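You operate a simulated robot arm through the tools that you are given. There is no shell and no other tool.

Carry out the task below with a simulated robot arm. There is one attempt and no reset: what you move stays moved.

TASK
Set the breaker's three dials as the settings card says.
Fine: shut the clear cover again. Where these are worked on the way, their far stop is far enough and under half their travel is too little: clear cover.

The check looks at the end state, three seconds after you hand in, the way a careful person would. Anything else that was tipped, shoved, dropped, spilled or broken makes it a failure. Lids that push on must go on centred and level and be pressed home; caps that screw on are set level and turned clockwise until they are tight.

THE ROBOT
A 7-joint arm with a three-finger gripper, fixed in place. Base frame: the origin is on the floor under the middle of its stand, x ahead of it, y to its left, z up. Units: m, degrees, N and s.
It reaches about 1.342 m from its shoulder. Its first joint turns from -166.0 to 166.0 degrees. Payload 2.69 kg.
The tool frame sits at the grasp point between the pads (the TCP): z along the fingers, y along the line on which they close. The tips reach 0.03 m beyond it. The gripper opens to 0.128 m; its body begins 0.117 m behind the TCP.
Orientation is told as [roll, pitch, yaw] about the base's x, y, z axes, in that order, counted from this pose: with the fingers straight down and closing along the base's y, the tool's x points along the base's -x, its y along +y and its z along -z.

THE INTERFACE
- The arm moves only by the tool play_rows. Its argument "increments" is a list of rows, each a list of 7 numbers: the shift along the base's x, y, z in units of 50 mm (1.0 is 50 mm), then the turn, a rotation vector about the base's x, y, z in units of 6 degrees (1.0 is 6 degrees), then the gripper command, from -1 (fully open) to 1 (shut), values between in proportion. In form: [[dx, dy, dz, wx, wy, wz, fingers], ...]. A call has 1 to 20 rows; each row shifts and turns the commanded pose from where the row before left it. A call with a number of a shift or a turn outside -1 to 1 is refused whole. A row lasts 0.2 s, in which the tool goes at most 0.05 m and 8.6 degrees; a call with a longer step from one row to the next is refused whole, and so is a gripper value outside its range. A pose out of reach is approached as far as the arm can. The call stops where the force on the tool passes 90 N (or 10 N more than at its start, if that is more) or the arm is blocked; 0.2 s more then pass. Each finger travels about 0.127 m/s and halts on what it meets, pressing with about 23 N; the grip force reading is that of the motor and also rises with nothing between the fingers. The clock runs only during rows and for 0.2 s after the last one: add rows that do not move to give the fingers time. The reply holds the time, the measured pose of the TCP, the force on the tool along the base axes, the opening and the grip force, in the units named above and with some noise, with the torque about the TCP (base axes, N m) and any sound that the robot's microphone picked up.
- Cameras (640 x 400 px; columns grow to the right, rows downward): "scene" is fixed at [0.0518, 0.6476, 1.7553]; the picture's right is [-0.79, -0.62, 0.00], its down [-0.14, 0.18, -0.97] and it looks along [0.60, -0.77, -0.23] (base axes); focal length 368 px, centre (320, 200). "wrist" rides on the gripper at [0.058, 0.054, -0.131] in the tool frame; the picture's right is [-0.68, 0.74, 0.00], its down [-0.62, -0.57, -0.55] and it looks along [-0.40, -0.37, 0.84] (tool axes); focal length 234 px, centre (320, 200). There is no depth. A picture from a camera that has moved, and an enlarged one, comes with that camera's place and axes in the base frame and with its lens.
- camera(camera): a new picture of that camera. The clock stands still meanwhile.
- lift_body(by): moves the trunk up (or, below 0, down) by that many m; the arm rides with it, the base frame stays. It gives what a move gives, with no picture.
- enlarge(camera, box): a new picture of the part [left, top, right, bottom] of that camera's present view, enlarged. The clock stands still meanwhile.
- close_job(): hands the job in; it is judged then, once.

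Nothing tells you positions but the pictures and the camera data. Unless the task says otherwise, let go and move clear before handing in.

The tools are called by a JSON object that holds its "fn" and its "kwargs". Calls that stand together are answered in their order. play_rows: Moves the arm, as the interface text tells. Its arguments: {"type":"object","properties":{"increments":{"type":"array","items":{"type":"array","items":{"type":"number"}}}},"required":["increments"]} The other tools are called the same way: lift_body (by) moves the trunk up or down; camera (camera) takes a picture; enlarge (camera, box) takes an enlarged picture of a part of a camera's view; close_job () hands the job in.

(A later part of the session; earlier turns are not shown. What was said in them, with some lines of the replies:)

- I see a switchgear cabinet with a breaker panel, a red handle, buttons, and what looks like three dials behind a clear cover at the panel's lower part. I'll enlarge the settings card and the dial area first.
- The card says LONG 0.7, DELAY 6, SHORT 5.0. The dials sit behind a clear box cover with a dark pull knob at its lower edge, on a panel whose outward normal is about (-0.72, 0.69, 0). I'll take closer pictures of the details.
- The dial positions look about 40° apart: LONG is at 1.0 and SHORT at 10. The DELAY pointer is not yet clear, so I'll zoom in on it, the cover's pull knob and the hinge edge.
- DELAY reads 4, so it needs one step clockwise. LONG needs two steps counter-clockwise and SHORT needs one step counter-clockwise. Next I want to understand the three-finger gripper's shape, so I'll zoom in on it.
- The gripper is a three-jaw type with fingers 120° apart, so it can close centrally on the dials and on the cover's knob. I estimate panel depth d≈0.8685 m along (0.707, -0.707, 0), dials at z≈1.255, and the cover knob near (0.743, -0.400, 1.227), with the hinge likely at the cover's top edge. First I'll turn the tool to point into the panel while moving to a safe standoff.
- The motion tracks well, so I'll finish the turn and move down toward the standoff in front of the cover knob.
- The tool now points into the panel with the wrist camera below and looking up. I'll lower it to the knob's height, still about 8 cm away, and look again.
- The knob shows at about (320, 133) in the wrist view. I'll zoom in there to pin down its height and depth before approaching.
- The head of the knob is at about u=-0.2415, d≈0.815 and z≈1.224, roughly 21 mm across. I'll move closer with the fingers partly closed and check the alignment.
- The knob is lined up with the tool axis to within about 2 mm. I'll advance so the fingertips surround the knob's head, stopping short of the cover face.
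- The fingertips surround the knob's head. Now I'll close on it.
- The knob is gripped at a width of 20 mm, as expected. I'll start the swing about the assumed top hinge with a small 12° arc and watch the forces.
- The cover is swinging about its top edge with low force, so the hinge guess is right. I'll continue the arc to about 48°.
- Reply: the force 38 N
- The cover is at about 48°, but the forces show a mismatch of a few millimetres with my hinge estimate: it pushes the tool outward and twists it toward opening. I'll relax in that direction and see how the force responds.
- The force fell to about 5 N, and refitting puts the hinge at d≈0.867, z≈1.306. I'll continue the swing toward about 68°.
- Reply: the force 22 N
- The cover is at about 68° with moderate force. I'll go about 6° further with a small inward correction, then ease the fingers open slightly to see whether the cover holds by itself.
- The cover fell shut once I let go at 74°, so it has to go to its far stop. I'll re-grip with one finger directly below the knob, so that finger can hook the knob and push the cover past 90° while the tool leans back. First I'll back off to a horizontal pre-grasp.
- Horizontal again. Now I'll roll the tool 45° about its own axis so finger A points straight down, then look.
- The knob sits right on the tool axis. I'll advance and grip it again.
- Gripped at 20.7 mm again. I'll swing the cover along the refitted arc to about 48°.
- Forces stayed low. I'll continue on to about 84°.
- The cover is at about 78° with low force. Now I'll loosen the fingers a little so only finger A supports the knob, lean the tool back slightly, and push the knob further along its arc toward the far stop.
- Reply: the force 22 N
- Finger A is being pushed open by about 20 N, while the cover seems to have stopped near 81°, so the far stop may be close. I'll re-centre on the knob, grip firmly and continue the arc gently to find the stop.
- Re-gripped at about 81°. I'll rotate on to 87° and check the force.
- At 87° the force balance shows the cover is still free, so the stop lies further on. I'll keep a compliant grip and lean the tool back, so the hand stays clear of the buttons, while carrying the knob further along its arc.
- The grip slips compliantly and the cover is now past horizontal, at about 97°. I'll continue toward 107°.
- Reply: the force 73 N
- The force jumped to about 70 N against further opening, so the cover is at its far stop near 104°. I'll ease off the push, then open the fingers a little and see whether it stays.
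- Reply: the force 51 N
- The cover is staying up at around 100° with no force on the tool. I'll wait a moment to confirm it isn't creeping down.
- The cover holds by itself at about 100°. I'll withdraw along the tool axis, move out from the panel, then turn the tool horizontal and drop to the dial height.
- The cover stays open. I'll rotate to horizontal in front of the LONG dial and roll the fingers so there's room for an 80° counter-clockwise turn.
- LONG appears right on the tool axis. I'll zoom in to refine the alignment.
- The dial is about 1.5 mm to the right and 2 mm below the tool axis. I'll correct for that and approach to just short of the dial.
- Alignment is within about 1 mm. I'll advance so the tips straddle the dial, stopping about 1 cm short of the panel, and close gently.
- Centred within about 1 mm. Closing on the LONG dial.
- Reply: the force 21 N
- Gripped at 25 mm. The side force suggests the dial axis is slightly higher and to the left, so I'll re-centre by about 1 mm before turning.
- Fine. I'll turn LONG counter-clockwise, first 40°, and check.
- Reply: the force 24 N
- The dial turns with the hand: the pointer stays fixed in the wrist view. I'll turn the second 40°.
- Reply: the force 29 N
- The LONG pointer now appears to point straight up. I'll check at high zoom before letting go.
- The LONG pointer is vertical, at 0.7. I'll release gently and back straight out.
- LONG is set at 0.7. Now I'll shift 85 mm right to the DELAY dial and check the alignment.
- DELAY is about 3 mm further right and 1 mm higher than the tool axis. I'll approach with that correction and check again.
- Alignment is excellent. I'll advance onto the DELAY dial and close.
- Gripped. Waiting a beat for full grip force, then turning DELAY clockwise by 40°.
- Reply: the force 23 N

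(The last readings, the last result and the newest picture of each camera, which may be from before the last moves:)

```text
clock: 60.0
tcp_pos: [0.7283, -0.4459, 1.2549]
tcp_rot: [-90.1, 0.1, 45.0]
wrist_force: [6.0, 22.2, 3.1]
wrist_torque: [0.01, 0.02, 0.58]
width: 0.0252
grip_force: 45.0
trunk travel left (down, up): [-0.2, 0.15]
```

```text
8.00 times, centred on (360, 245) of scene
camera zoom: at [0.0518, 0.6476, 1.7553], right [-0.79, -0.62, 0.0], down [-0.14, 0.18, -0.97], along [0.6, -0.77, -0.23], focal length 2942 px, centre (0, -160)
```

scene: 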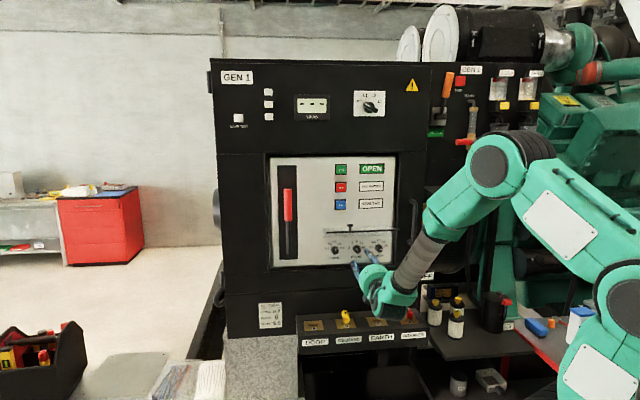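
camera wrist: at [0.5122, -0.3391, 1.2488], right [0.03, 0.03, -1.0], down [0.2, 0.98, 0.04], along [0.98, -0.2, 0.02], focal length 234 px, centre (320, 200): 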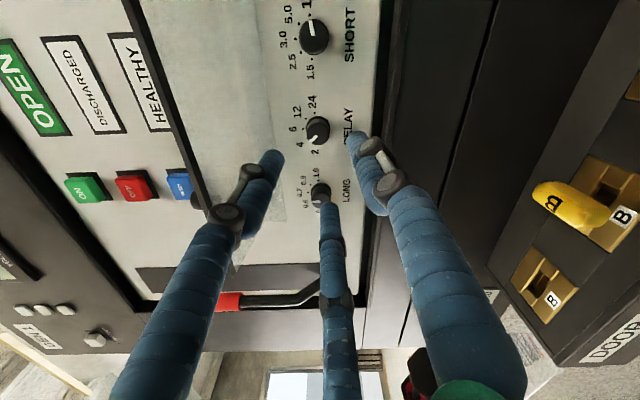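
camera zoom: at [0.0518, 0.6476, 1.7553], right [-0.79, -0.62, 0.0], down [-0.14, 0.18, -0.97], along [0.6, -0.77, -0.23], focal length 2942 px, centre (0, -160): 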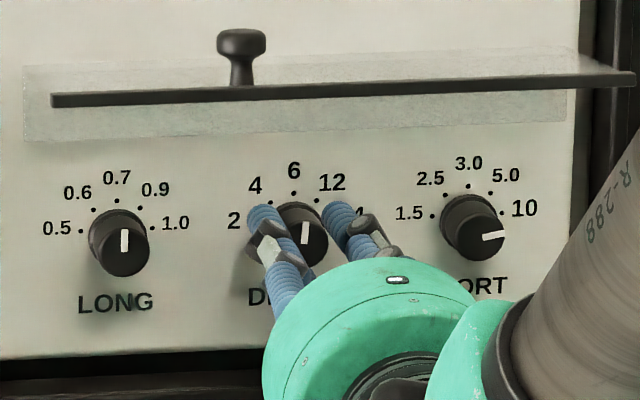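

{"fn": "enlarge", "kwargs": {"camera": "scene", "box": [346, 238, 372, 258]}}

{"fn": "enlarge", "kwargs": {"camera": "scene", "box": [324, 238, 350, 258]}}

```text
16.00 times, centred on (359, 248) of scene
camera zoom: at [0.0518, 0.6476, 1.7553], right [-0.79, -0.62, 0.0], down [-0.14, 0.18, -0.97], along [0.6, -0.77, -0.23], focal length 5883 px, centre (-304, -568)
```

zoom: 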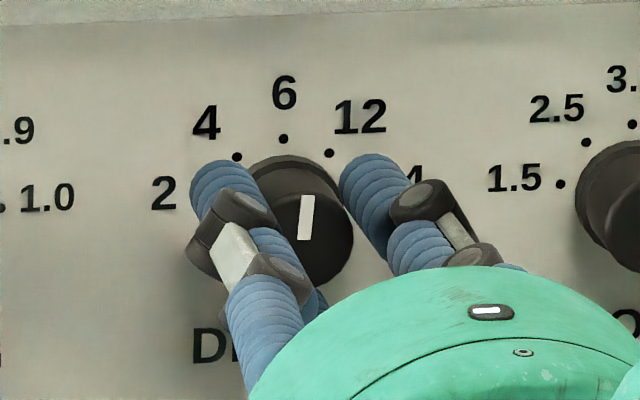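

```text
16.00 times, centred on (337, 248) of scene
camera zoom: at [0.0518, 0.6476, 1.7553], right [-0.79, -0.62, 0.0], down [-0.14, 0.18, -0.97], along [0.6, -0.77, -0.23], focal length 5883 px, centre (48, -568)
```

zoom: 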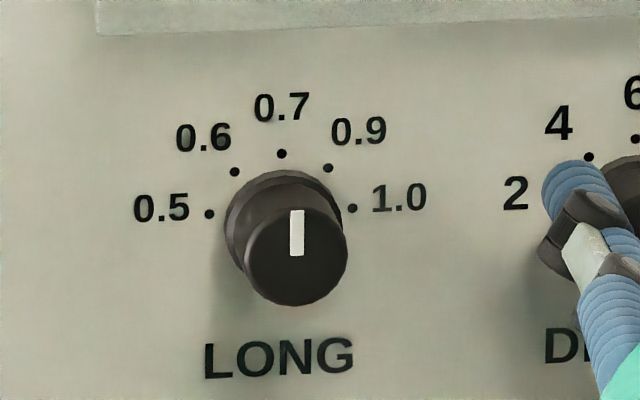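

The grip nudged DELAY by about 7°, so it is slightly past 6. While still holding it, I'll turn back counter-clockwise by 7°.

{"fn": "play_rows", "kwargs": {"increments": [[0, 0, 0, -0.4125, 0.4125, 0, 0.9], [0, 0, 0, -0.4125, 0.4125, 0, 0.9], [0, 0, 0, 0, 0, 0, 0.9]]}}

{"fn": "enlarge", "kwargs": {"camera": "scene", "box": [346, 238, 372, 258]}}

```text
clock: 60.8
tcp_pos: [0.7287, -0.4467, 1.2551]
tcp_rot: [-90.0, 7.1, 45.0]
wrist_force: [0.3, 21.7, 2.4]
wrist_torque: [-0.1, -0.12, 0.3]
width: 0.0253
grip_force: 45.0
trunk travel left (down, up): [-0.2, 0.15]
```

```text
16.00 times, centred on (359, 248) of scene
camera zoom: at [0.0518, 0.6476, 1.7553], right [-0.79, -0.62, 0.0], down [-0.14, 0.18, -0.97], along [0.6, -0.77, -0.23], focal length 5883 px, centre (-304, -568)
```

zoom: 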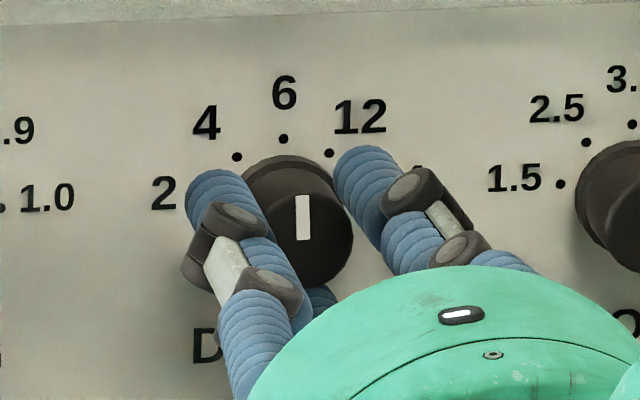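

Now the pointer is vertical on 6. I'll release and back out, then verify.

{"fn": "play_rows", "kwargs": {"increments": [[0.014, 0.014, 0, 0, 0, 0, 0.9], [0, 0, 0, 0, 0, 0, 0.55], [0, 0, 0, 0, 0, 0, 0.3], [0, 0, 0, 0, 0, 0, 0.2], [-0.25, 0.25, 0, 0, 0, 0, 0.2], [-0.3, 0.3, 0, 0, 0, 0, 0.2], [-0.4, 0.4, 0, 0, 0, 0, 0.2], [-0.4, 0.4, 0, 0, 0, 0, 0.2], [0, 0, 0, 0, 0, 0, 0.2]]}}

{"fn": "enlarge", "kwargs": {"camera": "scene", "box": [346, 238, 372, 258]}}

{"fn": "enlarge", "kwargs": {"camera": "scene", "box": [320, 220, 400, 270]}}

```text
clock: 62.8
tcp_pos: [0.6607, -0.3807, 1.2557]
tcp_rot: [-90.0, 7.0, 45.0]
wrist_force: [0.3, 0.3, 0.2]
wrist_torque: [0.03, 0.02, 0.0]
width: 0.051
grip_force: 0.1
trunk travel left (down, up): [-0.2, 0.15]
```

```text
16.00 times, centred on (359, 248) of scene
camera zoom: at [0.0518, 0.6476, 1.7553], right [-0.79, -0.62, 0.0], down [-0.14, 0.18, -0.97], along [0.6, -0.77, -0.23], focal length 5883 px, centre (-304, -568)
```

zoom: 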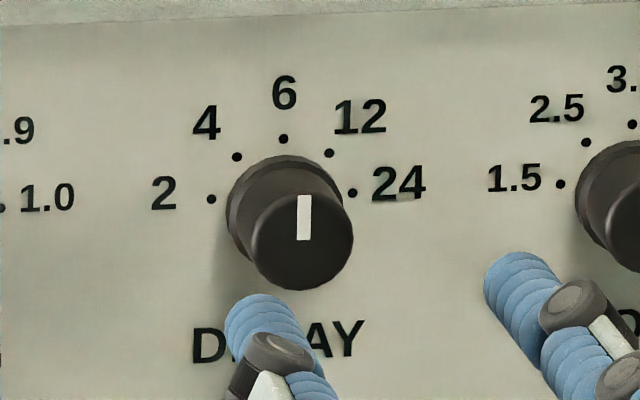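

```text
8.00 times, centred on (360, 245) of scene
camera zoom: at [0.0518, 0.6476, 1.7553], right [-0.79, -0.62, 0.0], down [-0.14, 0.18, -0.97], along [0.6, -0.77, -0.23], focal length 2942 px, centre (0, -160)
```

zoom: 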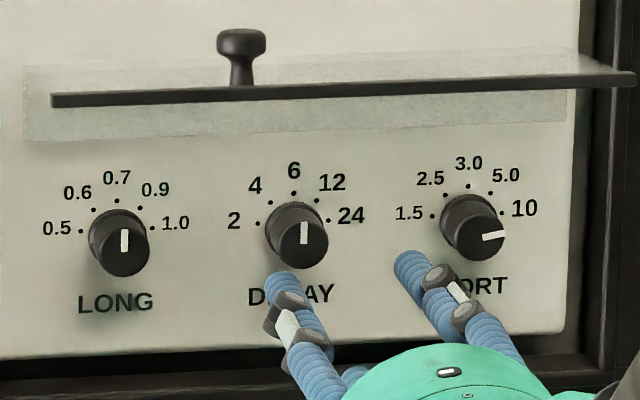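

DELAY is on 6. Now I'll shift 85 mm right to SHORT.

{"fn": "play_rows", "kwargs": {"increments": [[-0.3988, -0.3988, 0, 0, 0, 0, 0.15], [-0.3988, -0.3988, 0, 0, 0, 0, 0.15], [-0.3988, -0.3988, 0, 0, 0, 0, 0.15], [0, 0, 0, 0, 0, 0, 0.15]]}}

{"fn": "enlarge", "kwargs": {"camera": "wrist", "box": [260, 70, 380, 190]}}

{"fn": "camera", "kwargs": {"camera": "wrist"}}

{"fn": "camera", "kwargs": {"camera": "scene"}}

```text
clock: 63.8
tcp_pos: [0.5998, -0.4366, 1.2548]
tcp_rot: [-90.0, 7.1, 45.0]
wrist_force: [0.5, -0.1, 8.3]
wrist_torque: [0.61, 0.62, 0.05]
width: 0.0542
grip_force: 0.0
trunk travel left (down, up): [-0.2, 0.15]
```

```text
3.33 times, centred on (320, 130) of wrist
camera zoom: at [0.4618, -0.3904, 1.2086], right [0.41, 0.41, -0.81], down [0.09, 0.87, 0.49], along [0.91, -0.28, 0.32], focal length 781 px, centre (320, 433)
```

zoom: 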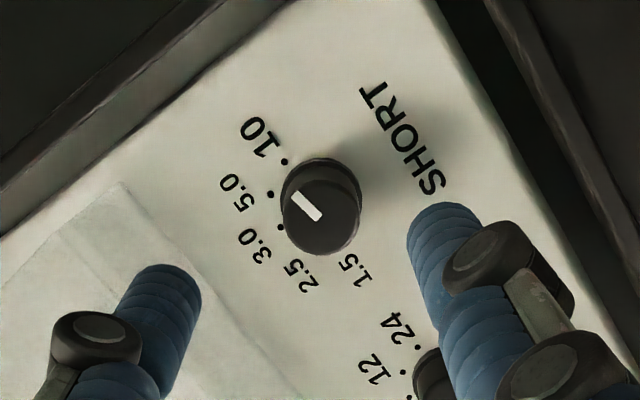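

```text
taken
camera wrist: at [0.4618, -0.3904, 1.2086], right [0.41, 0.41, -0.81], down [0.09, 0.87, 0.49], along [0.91, -0.28, 0.32], focal length 234 px, centre (320, 200)
```

wrist: 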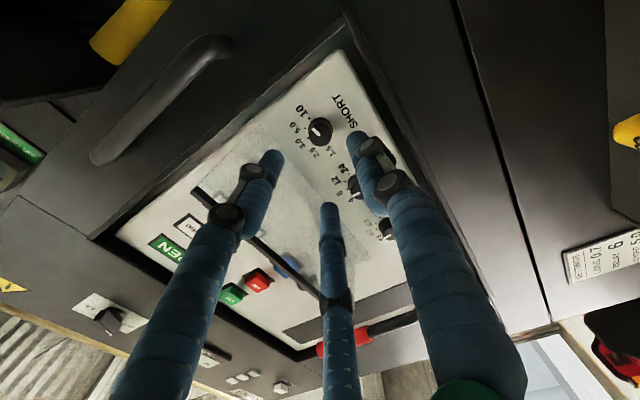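

```text
taken
```

scene: 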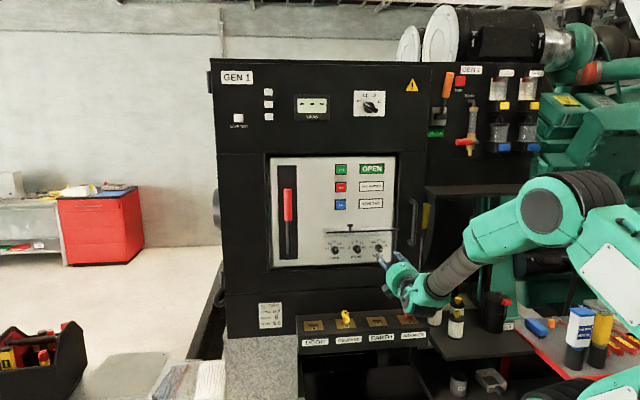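

There's a small unexpected upward force of 8 N, acting about 10 cm behind the TCP. I'll look for a contact before doing anything else.

{"fn": "enlarge", "kwargs": {"camera": "scene", "box": [340, 230, 480, 340]}}

{"fn": "enlarge", "kwargs": {"camera": "scene", "box": [370, 240, 450, 310]}}

```text
3.64 times, centred on (410, 285) of scene
camera zoom: at [0.0518, 0.6476, 1.7553], right [-0.79, -0.62, 0.0], down [-0.14, 0.18, -0.97], along [0.6, -0.77, -0.23], focal length 1337 px, centre (-7, -109)
```

zoom: 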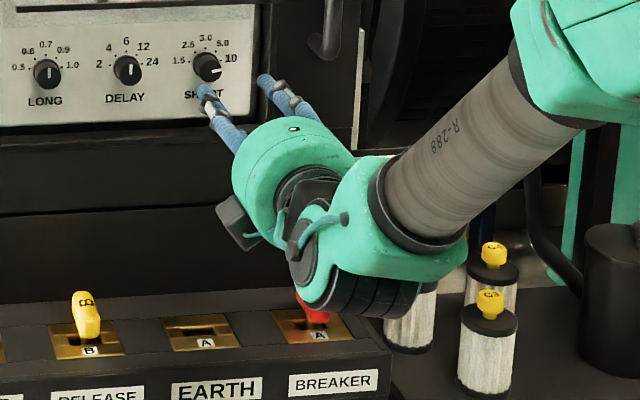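

```text
5.71 times, centred on (410, 275) of scene
camera zoom: at [0.0518, 0.6476, 1.7553], right [-0.79, -0.62, 0.0], down [-0.14, 0.18, -0.97], along [0.6, -0.77, -0.23], focal length 2101 px, centre (-194, -229)
```

zoom: 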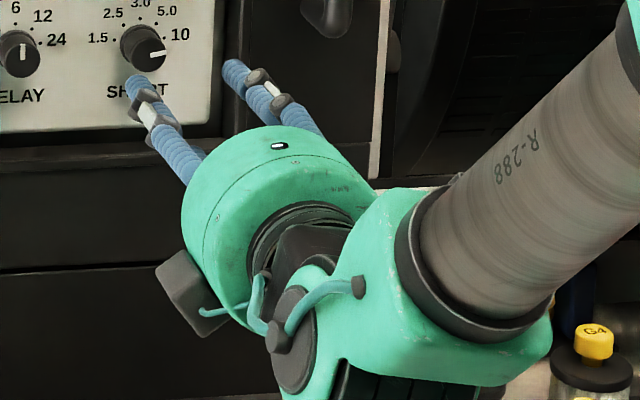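

{"fn": "play_rows", "kwargs": {"increments": [[0, 0, 0, 0, 0, 0, 0.15]]}}

```text
clock: 64.2
tcp_pos: [0.6004, -0.4381, 1.2562]
tcp_rot: [-89.9, 7.1, 44.9]
wrist_force: [0.1, -0.4, 0.2]
wrist_torque: [0.02, 0.02, -0.03]
width: 0.0543
grip_force: 0.2
trunk travel left (down, up): [-0.2, 0.15]
```

The reading is back to zero, so that was a transient, and the keys and everything else look undisturbed. I'll re-check the alignment on SHORT.

{"fn": "enlarge", "kwargs": {"camera": "wrist", "box": [260, 70, 380, 190]}}

{"fn": "enlarge", "kwargs": {"camera": "scene", "box": [280, 260, 440, 360]}}

```text
3.33 times, centred on (320, 130) of wrist
camera zoom: at [0.4618, -0.3898, 1.2087], right [0.41, 0.41, -0.81], down [0.09, 0.87, 0.49], along [0.91, -0.28, 0.32], focal length 781 px, centre (320, 433)
```

zoom: 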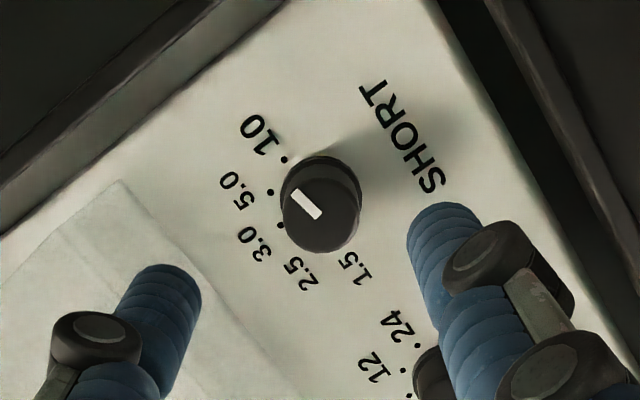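

```text
4.00 times, centred on (360, 310) of scene
camera zoom: at [0.0518, 0.6476, 1.7553], right [-0.79, -0.62, 0.0], down [-0.14, 0.18, -0.97], along [0.6, -0.77, -0.23], focal length 1471 px, centre (160, -240)
```

zoom: 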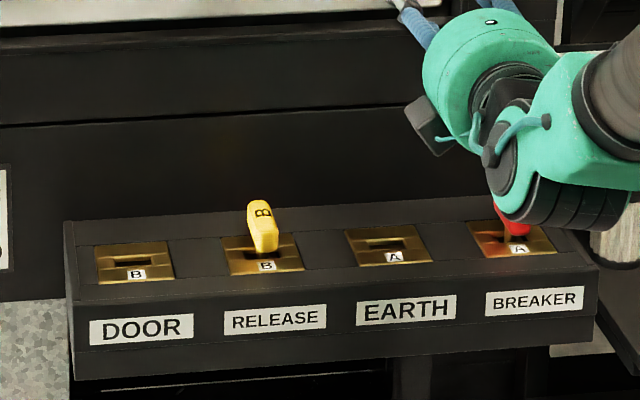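

I'll approach SHORT with a small correction and check once more.

{"fn": "play_rows", "kwargs": {"increments": [[0.258, -0.27, -0.006, 0, 0, 0, 0.15], [0.258, -0.27, -0.006, 0, 0, 0, 0.15], [0.258, -0.27, -0.006, 0, 0, 0, 0.15], [0, 0, 0, 0, 0, 0, 0.15], [0, 0, 0, 0, 0, 0, 0.15]]}}

{"fn": "enlarge", "kwargs": {"camera": "wrist", "box": [260, 100, 380, 220]}}

{"fn": "enlarge", "kwargs": {"camera": "scene", "box": [340, 220, 460, 310]}}

```text
clock: 65.4
tcp_pos: [0.6399, -0.4773, 1.2534]
tcp_rot: [-89.8, 7.0, 44.7]
wrist_force: [0.9, 1.2, 0.3]
wrist_torque: [0.0, -0.03, -0.01]
width: 0.0545
grip_force: 0.0
trunk travel left (down, up): [-0.2, 0.15]
```

```text
3.33 times, centred on (320, 160) of wrist
camera zoom: at [0.5015, -0.4287, 1.2071], right [0.41, 0.41, -0.81], down [0.1, 0.87, 0.49], along [0.91, -0.28, 0.32], focal length 781 px, centre (320, 333)
```

zoom: 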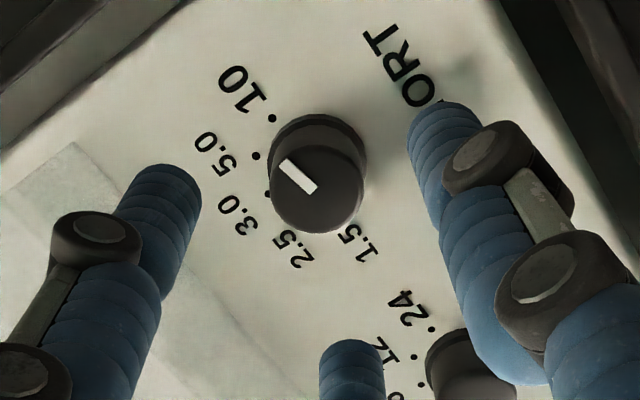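

```text
4.44 times, centred on (400, 265) of scene
camera zoom: at [0.0518, 0.6476, 1.7553], right [-0.79, -0.62, 0.0], down [-0.14, 0.18, -0.97], along [0.6, -0.77, -0.23], focal length 1634 px, centre (-36, -89)
```

zoom: 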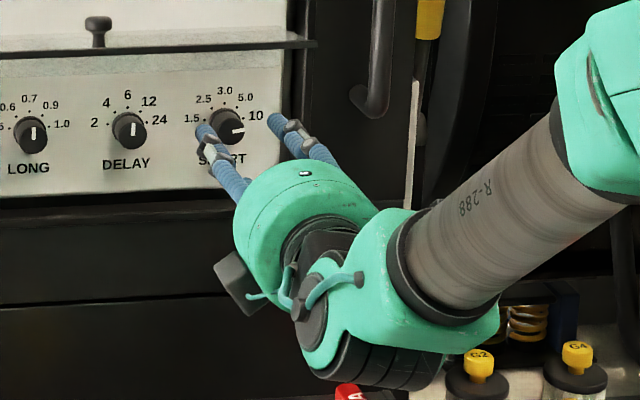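

Small residual correction, then advance and close on SHORT.

{"fn": "play_rows", "kwargs": {"increments": [[0.182, -0.195, -0.003, 0, 0, 0, 0.15], [0.182, -0.195, -0.003, 0, 0, 0, 0.15], [0.182, -0.195, -0.003, 0, 0, 0, 0.15], [0, 0, 0, 0, 0, 0, 0.15], [0, 0, 0, 0, 0, 0, 0.5], [0, 0, 0, 0, 0, 0, 0.8], [0, 0, 0, 0, 0, 0, 0.9], [0, 0, 0, 0, 0, 0, 0.9], [0, 0, 0, 0, 0, 0, 0.9]]}}

{"fn": "enlarge", "kwargs": {"camera": "wrist", "box": [260, 110, 380, 230]}}

{"fn": "enlarge", "kwargs": {"camera": "scene", "box": [320, 220, 400, 270]}}

```text
clock: 67.4
tcp_pos: [0.6683, -0.504, 1.2551]
tcp_rot: [-90.0, 7.1, 44.3]
wrist_force: [3.3, -2.9, 9.1]
wrist_torque: [-0.25, -0.23, 0.04]
width: 0.0251
grip_force: 45.0
trunk travel left (down, up): [-0.2, 0.15]
```

```text
3.33 times, centred on (320, 170) of wrist
camera zoom: at [0.5303, -0.4559, 1.2082], right [0.42, 0.41, -0.81], down [0.1, 0.87, 0.49], along [0.9, -0.29, 0.32], focal length 781 px, centre (320, 300)
```

zoom: 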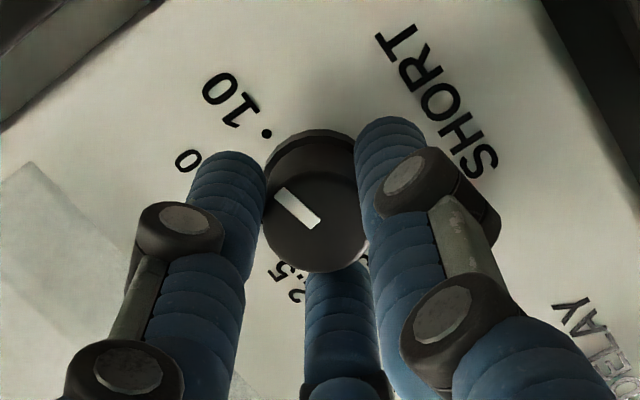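

```text
8.00 times, centred on (360, 245) of scene
camera zoom: at [0.0518, 0.6476, 1.7553], right [-0.79, -0.62, 0.0], down [-0.14, 0.18, -0.97], along [0.6, -0.77, -0.23], focal length 2942 px, centre (0, -160)
```

zoom: 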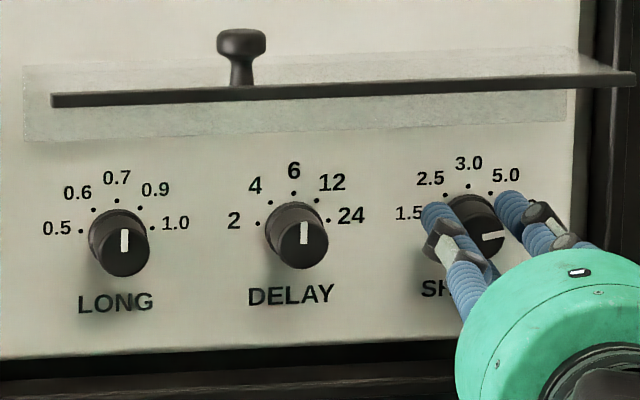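

Gripped well. Turning SHORT counter-clockwise by 40° to 5.0.

{"fn": "play_rows", "kwargs": {"increments": [[0, 0, 0, -0.5893, 0.5893, 0, 0.9], [0, 0, 0, -0.5893, 0.5893, 0, 0.9], [0, 0, 0, -0.5893, 0.5893, 0, 0.9], [0, 0, 0, -0.5893, 0.5893, 0, 0.9], [0, 0, 0, -0.5893, 0.5893, 0, 0.9], [0, 0, 0, -0.5893, 0.5893, 0, 0.9], [0, 0, 0, -0.5893, 0.5893, 0, 0.9], [0, 0, 0, -0.5893, 0.5893, 0, 0.9], [0, 0, 0, 0, 0, 0, 0.9]]}}

{"fn": "enlarge", "kwargs": {"camera": "scene", "box": [366, 236, 394, 258]}}

{"fn": "enlarge", "kwargs": {"camera": "wrist", "box": [260, 110, 380, 230]}}

```text
clock: 69.4
tcp_pos: [0.6693, -0.5045, 1.2535]
tcp_rot: [-90.0, 47.1, 44.4]
wrist_force: [-19.3, -11.2, 10.9]
wrist_torque: [-0.2, -0.2, -1.01]
width: 0.0255
grip_force: 44.7
out of reach, approached as far as the arm can: row 4
trunk travel left (down, up): [-0.2, 0.15]
```

```text
16.00 times, centred on (380, 247) of scene
camera zoom: at [0.0518, 0.6476, 1.7553], right [-0.79, -0.62, 0.0], down [-0.14, 0.18, -0.97], along [0.6, -0.77, -0.23], focal length 5883 px, centre (-640, -552)
```

zoom: 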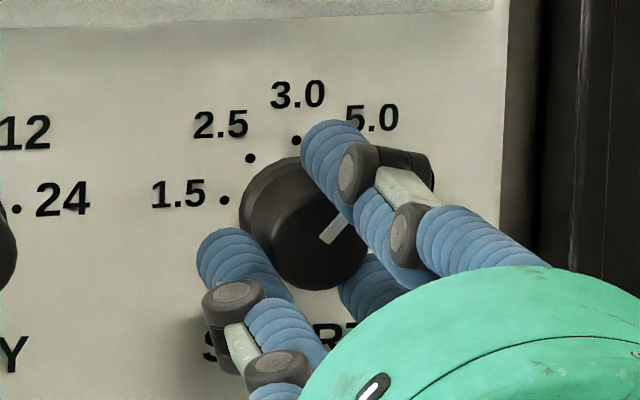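

```text
3.33 times, centred on (320, 170) of wrist
camera zoom: at [0.5198, -0.4662, 1.2605], right [-0.06, -0.05, -1.0], down [0.21, 0.98, -0.07], along [0.98, -0.21, -0.04], focal length 781 px, centre (320, 300)
```

zoom: 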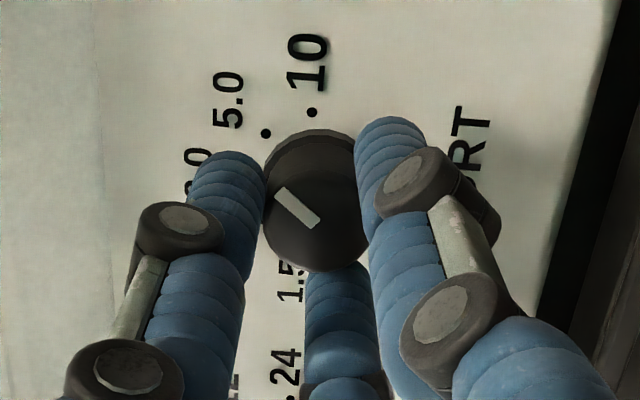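

SHORT's pointer now lies toward 5.0. I'll release and back out to verify the angle clearly.

{"fn": "play_rows", "kwargs": {"increments": [[0, 0, 0, 0, 0, 0, 0.55], [0, 0, 0, 0, 0, 0, 0.3], [0, 0, 0, 0, 0, 0, 0.2], [-0.25, 0.25, 0, 0, 0, 0, 0.2], [-0.3, 0.3, 0, 0, 0, 0, 0.2], [-0.4, 0.4, 0, 0, 0, 0, 0.2], [-0.4, 0.4, 0, 0, 0, 0, 0.2], [0, 0, 0, 0, 0, 0, 0.2]]}}

{"fn": "enlarge", "kwargs": {"camera": "scene", "box": [366, 236, 394, 258]}}

{"fn": "camera", "kwargs": {"camera": "scene"}}

```text
clock: 71.2
tcp_pos: [0.6001, -0.4374, 1.2541]
tcp_rot: [-90.1, 47.1, 44.8]
wrist_force: [0.7, 1.4, -0.2]
wrist_torque: [0.01, -0.02, 0.04]
width: 0.0511
grip_force: 0.0
trunk travel left (down, up): [-0.2, 0.15]
```

```text
16.00 times, centred on (380, 247) of scene
camera zoom: at [0.0518, 0.6476, 1.7553], right [-0.79, -0.62, 0.0], down [-0.14, 0.18, -0.97], along [0.6, -0.77, -0.23], focal length 5883 px, centre (-640, -552)
```

zoom: 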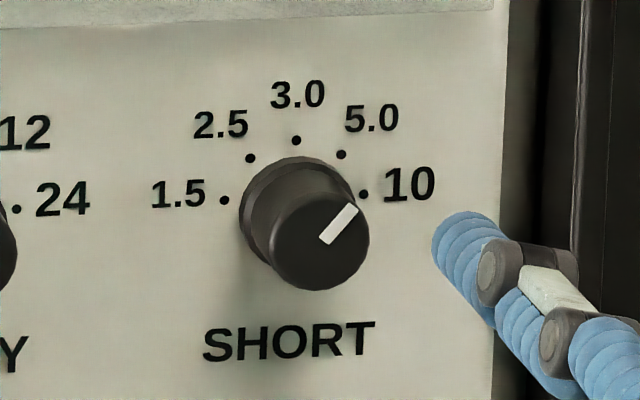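

```text
taken
```

scene: 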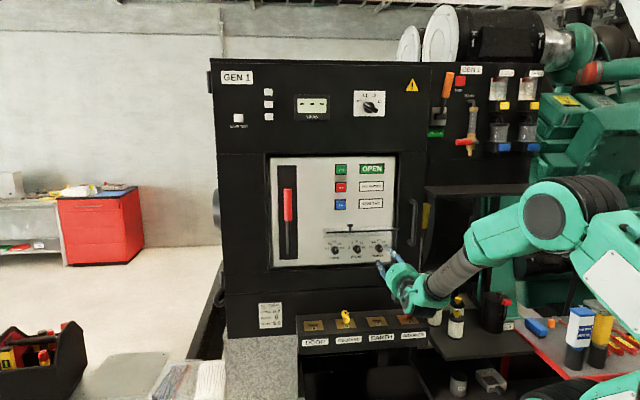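

All three dials read right: LONG 0.7, DELAY 6 and SHORT 5.0. Next I'll shut the cover: back off, close the fingers into a fist, and rise above the open cover to press its free edge down.

{"fn": "play_rows", "kwargs": {"increments": [[-0.28, 0.474, 0, 0.695, -0.695, 0, 0.6], [-0.28, 0.474, 0, 0.695, -0.695, 0, 0.8], [-0.28, 0.474, 0, 0.695, -0.695, 0, 1.0], [0.0972, 0.0972, 0, 0.695, -0.695, 0, 1.0], [0.0972, 0.0972, 0, 0.695, -0.695, 0, 1.0], [0.0972, 0.0972, 0, 0.695, -0.695, 0, 1.0], [0.0972, 0.0972, 0, 0.695, -0.695, 0, 1.0], [0.0972, 0.0972, 0, 0.695, -0.695, 0, 1.0], [0, 0, 0.83, 0, 0, 0, 1.0], [0, 0, 0.83, 0, 0, 0, 1.0], [0, 0, 0.83, 0, 0, 0, 1.0], [0, 0, 0.83, 0, 0, 0, 1.0], [0, 0, 0, 0, 0, 0, 1.0]]}}

{"fn": "camera", "kwargs": {"camera": "scene"}}

{"fn": "camera", "kwargs": {"camera": "wrist"}}

```text
clock: 74.0
tcp_pos: [0.5823, -0.344, 1.4211]
tcp_rot: [-90.0, -0.1, 45.0]
wrist_force: [-0.3, -0.4, 0.6]
wrist_torque: [0.06, 0.01, 0.0]
width: 0.0022
grip_force: 23.0
trunk travel left (down, up): [-0.2, 0.15]
```

```text
taken
```

scene: 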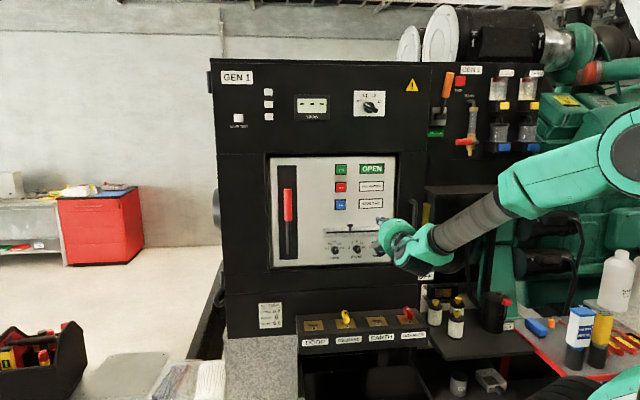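

```text
taken
camera wrist: at [0.4481, -0.2915, 1.3664], right [0.48, 0.48, -0.74], down [0.05, 0.82, 0.57], along [0.88, -0.31, 0.37], focal length 234 px, centre (320, 200)
```

wrist: 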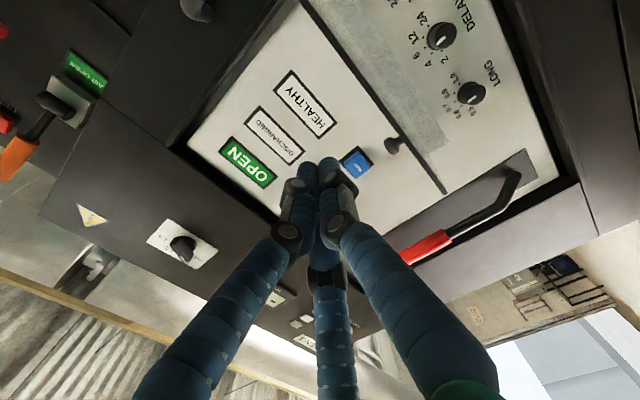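

The fist is above the cover. I'll move in over its free edge at the right of the knob, then press down slowly.

{"fn": "play_rows", "kwargs": {"increments": [[0.3677, -0.3677, 0, 0, 0, 0, 1.0], [0.3677, -0.3677, 0, 0, 0, 0, 1.0], [0.3677, -0.3677, 0, 0, 0, 0, 1.0], [0.3677, -0.3677, 0, 0, 0, 0, 1.0], [0.3677, -0.3677, 0, 0, 0, 0, 1.0], [0, 0, -0.2, 0, 0, 0, 1.0], [0, 0, -0.2, 0, 0, 0, 1.0], [0, 0, -0.2, 0, 0, 0, 1.0], [0, 0, 0, 0, 0, 0, 1.0]]}}

{"fn": "enlarge", "kwargs": {"camera": "scene", "box": [310, 180, 430, 280]}}

{"fn": "camera", "kwargs": {"camera": "wrist"}}

```text
clock: 76.0
tcp_pos: [0.6757, -0.4343, 1.3901]
tcp_rot: [-89.9, 0.0, 44.9]
wrist_force: [0.3, 0.1, 0.0]
wrist_torque: [0.0, 0.0, -0.04]
width: 0.0026
grip_force: 23.2
trunk travel left (down, up): [-0.2, 0.15]
```

```text
4.00 times, centred on (370, 230) of scene
camera zoom: at [0.0518, 0.6476, 1.7553], right [-0.79, -0.62, 0.0], down [-0.14, 0.18, -0.97], along [0.6, -0.77, -0.23], focal length 1471 px, centre (120, 80)
```

zoom: 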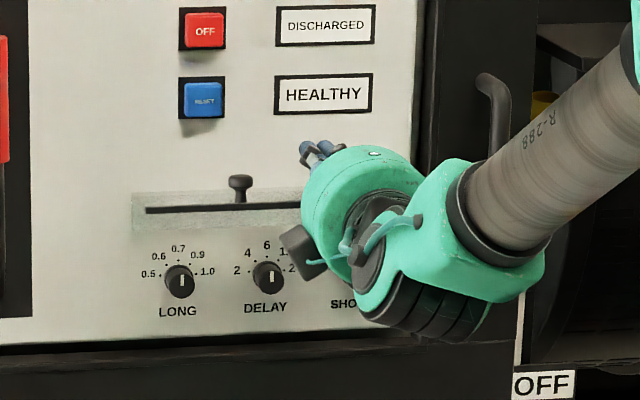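

```text
taken
camera wrist: at [0.5429, -0.3821, 1.3365], right [0.48, 0.48, -0.74], down [0.05, 0.82, 0.57], along [0.88, -0.31, 0.37], focal length 234 px, centre (320, 200)
```

wrist: 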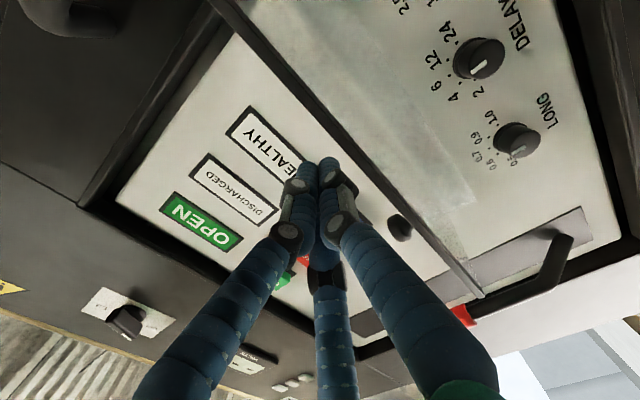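

{"fn": "play_rows", "kwargs": {"increments": [[0, 0, -0.2, 0, 0, 0, 1.0], [0, 0, -0.2, 0, 0, 0, 1.0], [0, 0, -0.2, 0, 0, 0, 1.0], [0, 0, 0, 0, 0, 0, 1.0]]}}

{"fn": "enlarge", "kwargs": {"camera": "scene", "box": [310, 180, 430, 280]}}

```text
clock: 77.0
tcp_pos: [0.6761, -0.4355, 1.3601]
tcp_rot: [-90.0, 0.0, 44.9]
wrist_force: [-0.7, 0.1, 0.5]
wrist_torque: [-0.02, 0.0, 0.04]
width: 0.0023
grip_force: 22.8
trunk travel left (down, up): [-0.2, 0.15]
```

```text
4.00 times, centred on (370, 230) of scene
camera zoom: at [0.0518, 0.6476, 1.7553], right [-0.79, -0.62, 0.0], down [-0.14, 0.18, -0.97], along [0.6, -0.77, -0.23], focal length 1471 px, centre (120, 80)
```

zoom: 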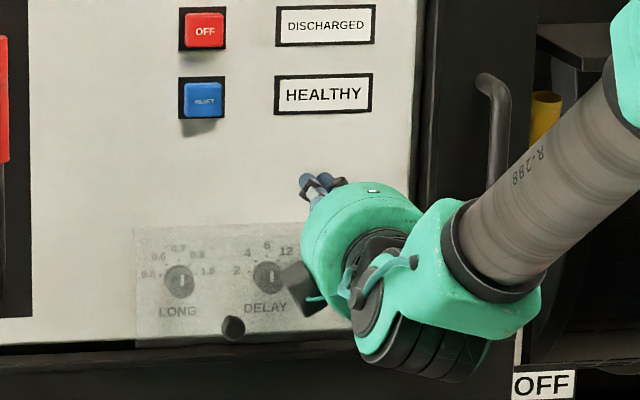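

The cover swung shut as soon as it was tipped. I'll back straight out and move clear to check it.

{"fn": "play_rows", "kwargs": {"increments": [[-0.424, 0.424, 0, 0, 0, 0, 1.0], [-0.424, 0.424, 0, 0, 0, 0, 1.0], [-0.424, 0.424, 0, 0, 0, 0, 1.0], [-0.424, 0.424, 0, 0, 0, 0, 1.0], [-0.424, 0.424, 0, 0, 0, 0, 1.0], [0, 0, 0.8, 0, 0, 0, 0.5], [0, 0, 0.8, 0, 0, 0, 0.0], [0, 0, 0.8, 0, 0, 0, -0.5], [0, 0, 0.8, 0, 0, 0, -1.0], [0, 0, 0, 0, 0, 0, -1.0]]}}

{"fn": "enlarge", "kwargs": {"camera": "scene", "box": [310, 215, 410, 285]}}

{"fn": "camera", "kwargs": {"camera": "scene"}}

{"fn": "enlarge", "kwargs": {"camera": "scene", "box": [320, 230, 360, 255]}}

{"fn": "enlarge", "kwargs": {"camera": "scene", "box": [360, 230, 400, 255]}}

```text
clock: 79.2
tcp_pos: [0.568, -0.327, 1.5191]
tcp_rot: [-90.0, -0.1, 45.0]
wrist_force: [-1.0, -0.1, 0.6]
wrist_torque: [0.04, 0.01, 0.05]
width: 0.1276
grip_force: 0.0
trunk travel left (down, up): [-0.2, 0.15]
```

```text
5.71 times, centred on (360, 250) of scene
camera zoom: at [0.0518, 0.6476, 1.7553], right [-0.79, -0.62, 0.0], down [-0.14, 0.18, -0.97], along [0.6, -0.77, -0.23], focal length 2101 px, centre (91, -86)
```

zoom: 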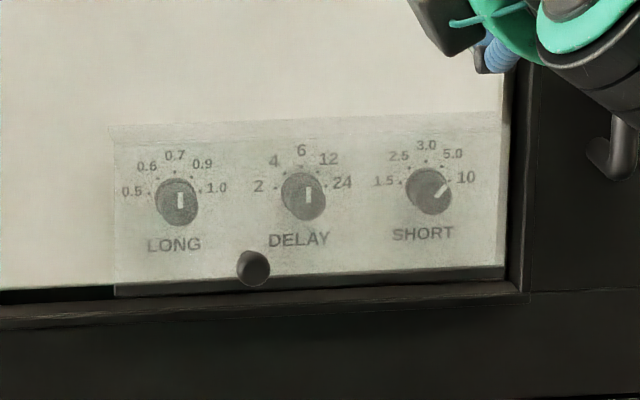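

```text
taken
```

scene: 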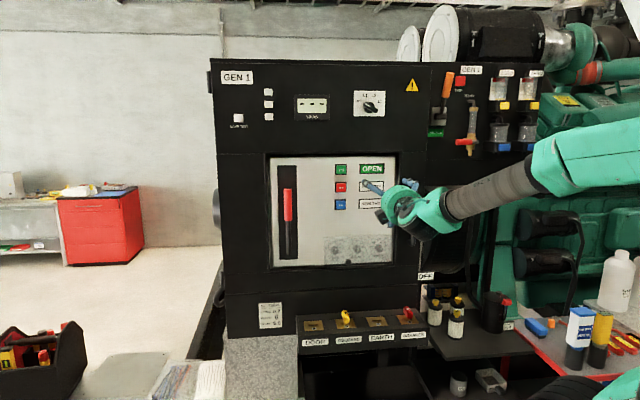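

```text
16.00 times, centred on (340, 242) of scene
camera zoom: at [0.0518, 0.6476, 1.7553], right [-0.79, -0.62, 0.0], down [-0.14, 0.18, -0.97], along [0.6, -0.77, -0.23], focal length 5883 px, centre (0, -480)
```

zoom: 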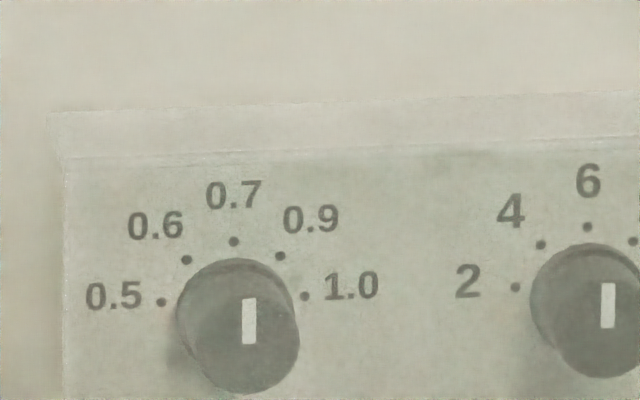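

```text
16.00 times, centred on (380, 242) of scene
camera zoom: at [0.0518, 0.6476, 1.7553], right [-0.79, -0.62, 0.0], down [-0.14, 0.18, -0.97], along [0.6, -0.77, -0.23], focal length 5883 px, centre (-640, -480)
```

zoom: 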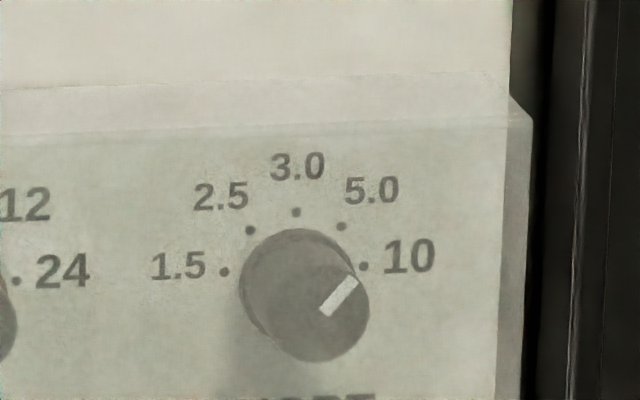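

The cover is back exactly where it started, and the dials read 0.7, 6 and 5.0. I'll move the arm further clear and take a last look at the whole panel.

{"fn": "play_rows", "kwargs": {"increments": [[-0.4, 0.4, 0.4, 0, 0, 0, -1.0], [-0.4, 0.4, 0.4, 0, 0, 0, -1.0], [-0.4, 0.4, 0.4, 0, 0, 0, -1.0], [-0.2, 0.2, 0.8, 0, 0, 0, -1.0], [0, 0, 0.8, 0, 0, 0, -1.0], [0, 0, 0, 0, 0, 0, -1.0]]}}

{"fn": "enlarge", "kwargs": {"camera": "scene", "box": [200, 50, 460, 360]}}

{"fn": "enlarge", "kwargs": {"camera": "scene", "box": [310, 215, 410, 285]}}

{"fn": "enlarge", "kwargs": {"camera": "scene", "box": [280, 260, 520, 400]}}

```text
clock: 80.6
tcp_pos: [0.4964, -0.2583, 1.6592]
tcp_rot: [-90.0, 0.0, 45.1]
wrist_force: [-0.2, 0.5, 0.2]
wrist_torque: [0.03, 0.02, -0.03]
width: 0.128
grip_force: 0.1
trunk travel left (down, up): [-0.2, 0.15]
```

```text
1.29 times, centred on (330, 205) of scene
camera zoom: at [0.0518, 0.6476, 1.7553], right [-0.79, -0.62, 0.0], down [-0.14, 0.18, -0.97], along [0.6, -0.77, -0.23], focal length 474 px, centre (307, 194)
```

zoom: 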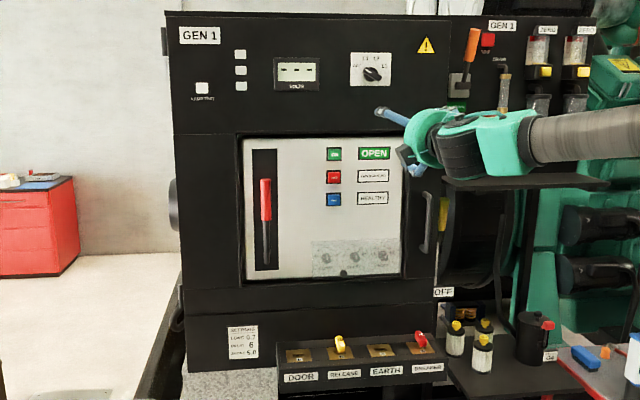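

```text
5.71 times, centred on (360, 250) of scene
camera zoom: at [0.0518, 0.6476, 1.7553], right [-0.79, -0.62, 0.0], down [-0.14, 0.18, -0.97], along [0.6, -0.77, -0.23], focal length 2101 px, centre (91, -86)
```

zoom: 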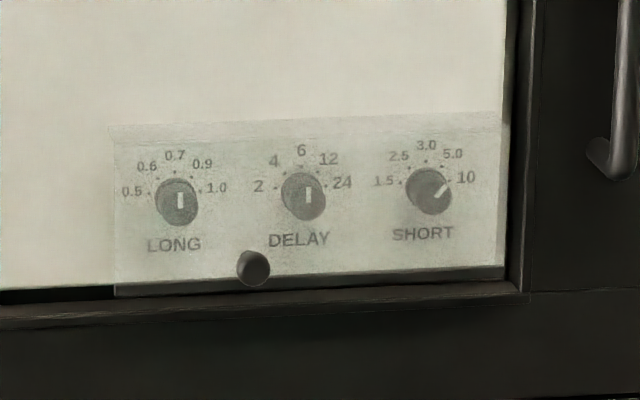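

```text
2.67 times, centred on (400, 330) of scene
camera zoom: at [0.0518, 0.6476, 1.7553], right [-0.79, -0.62, 0.0], down [-0.14, 0.18, -0.97], along [0.6, -0.77, -0.23], focal length 980 px, centre (107, -147)
```

zoom: 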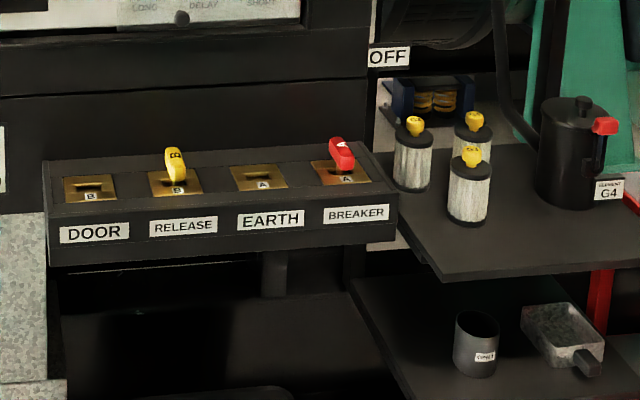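

The panel, keys, bottles and buttons all look undisturbed. The dials read LONG 0.7, DELAY 6 and SHORT 5.0, the cover is shut, and the arm is clear with the gripper open, so I'm handing the job in.

{"fn": "close_job", "kwargs": {}}

```text
The job is handed in.
```

The three dials are set as the card says: LONG at 0.7, DELAY at 6 and SHORT at 5.0. The clear cover is shut again, and I've handed the job in.

- **Dials:** I checked each pointer in zoomed pictures after letting go, and again through the shut cover. All three line up with the right marks.
- **Cover:** It fell shut the first time, when I let go of its knob partway open at about 74°. I then opened it to its far stop, where it stayed up while I turned the dials. To close it I tipped it past its balance point and it dropped shut under its own weight. It is back exactly where it was at the start.
- **Surroundings:** The tool read a brief upward push of about 8 N while I was moving across to SHORT. It was gone at the next reading, and I saw no contact. In the last pictures the keys, bottles, buttons and handle look just as they did at the start.

The arm is clear of the panel with the gripper open.
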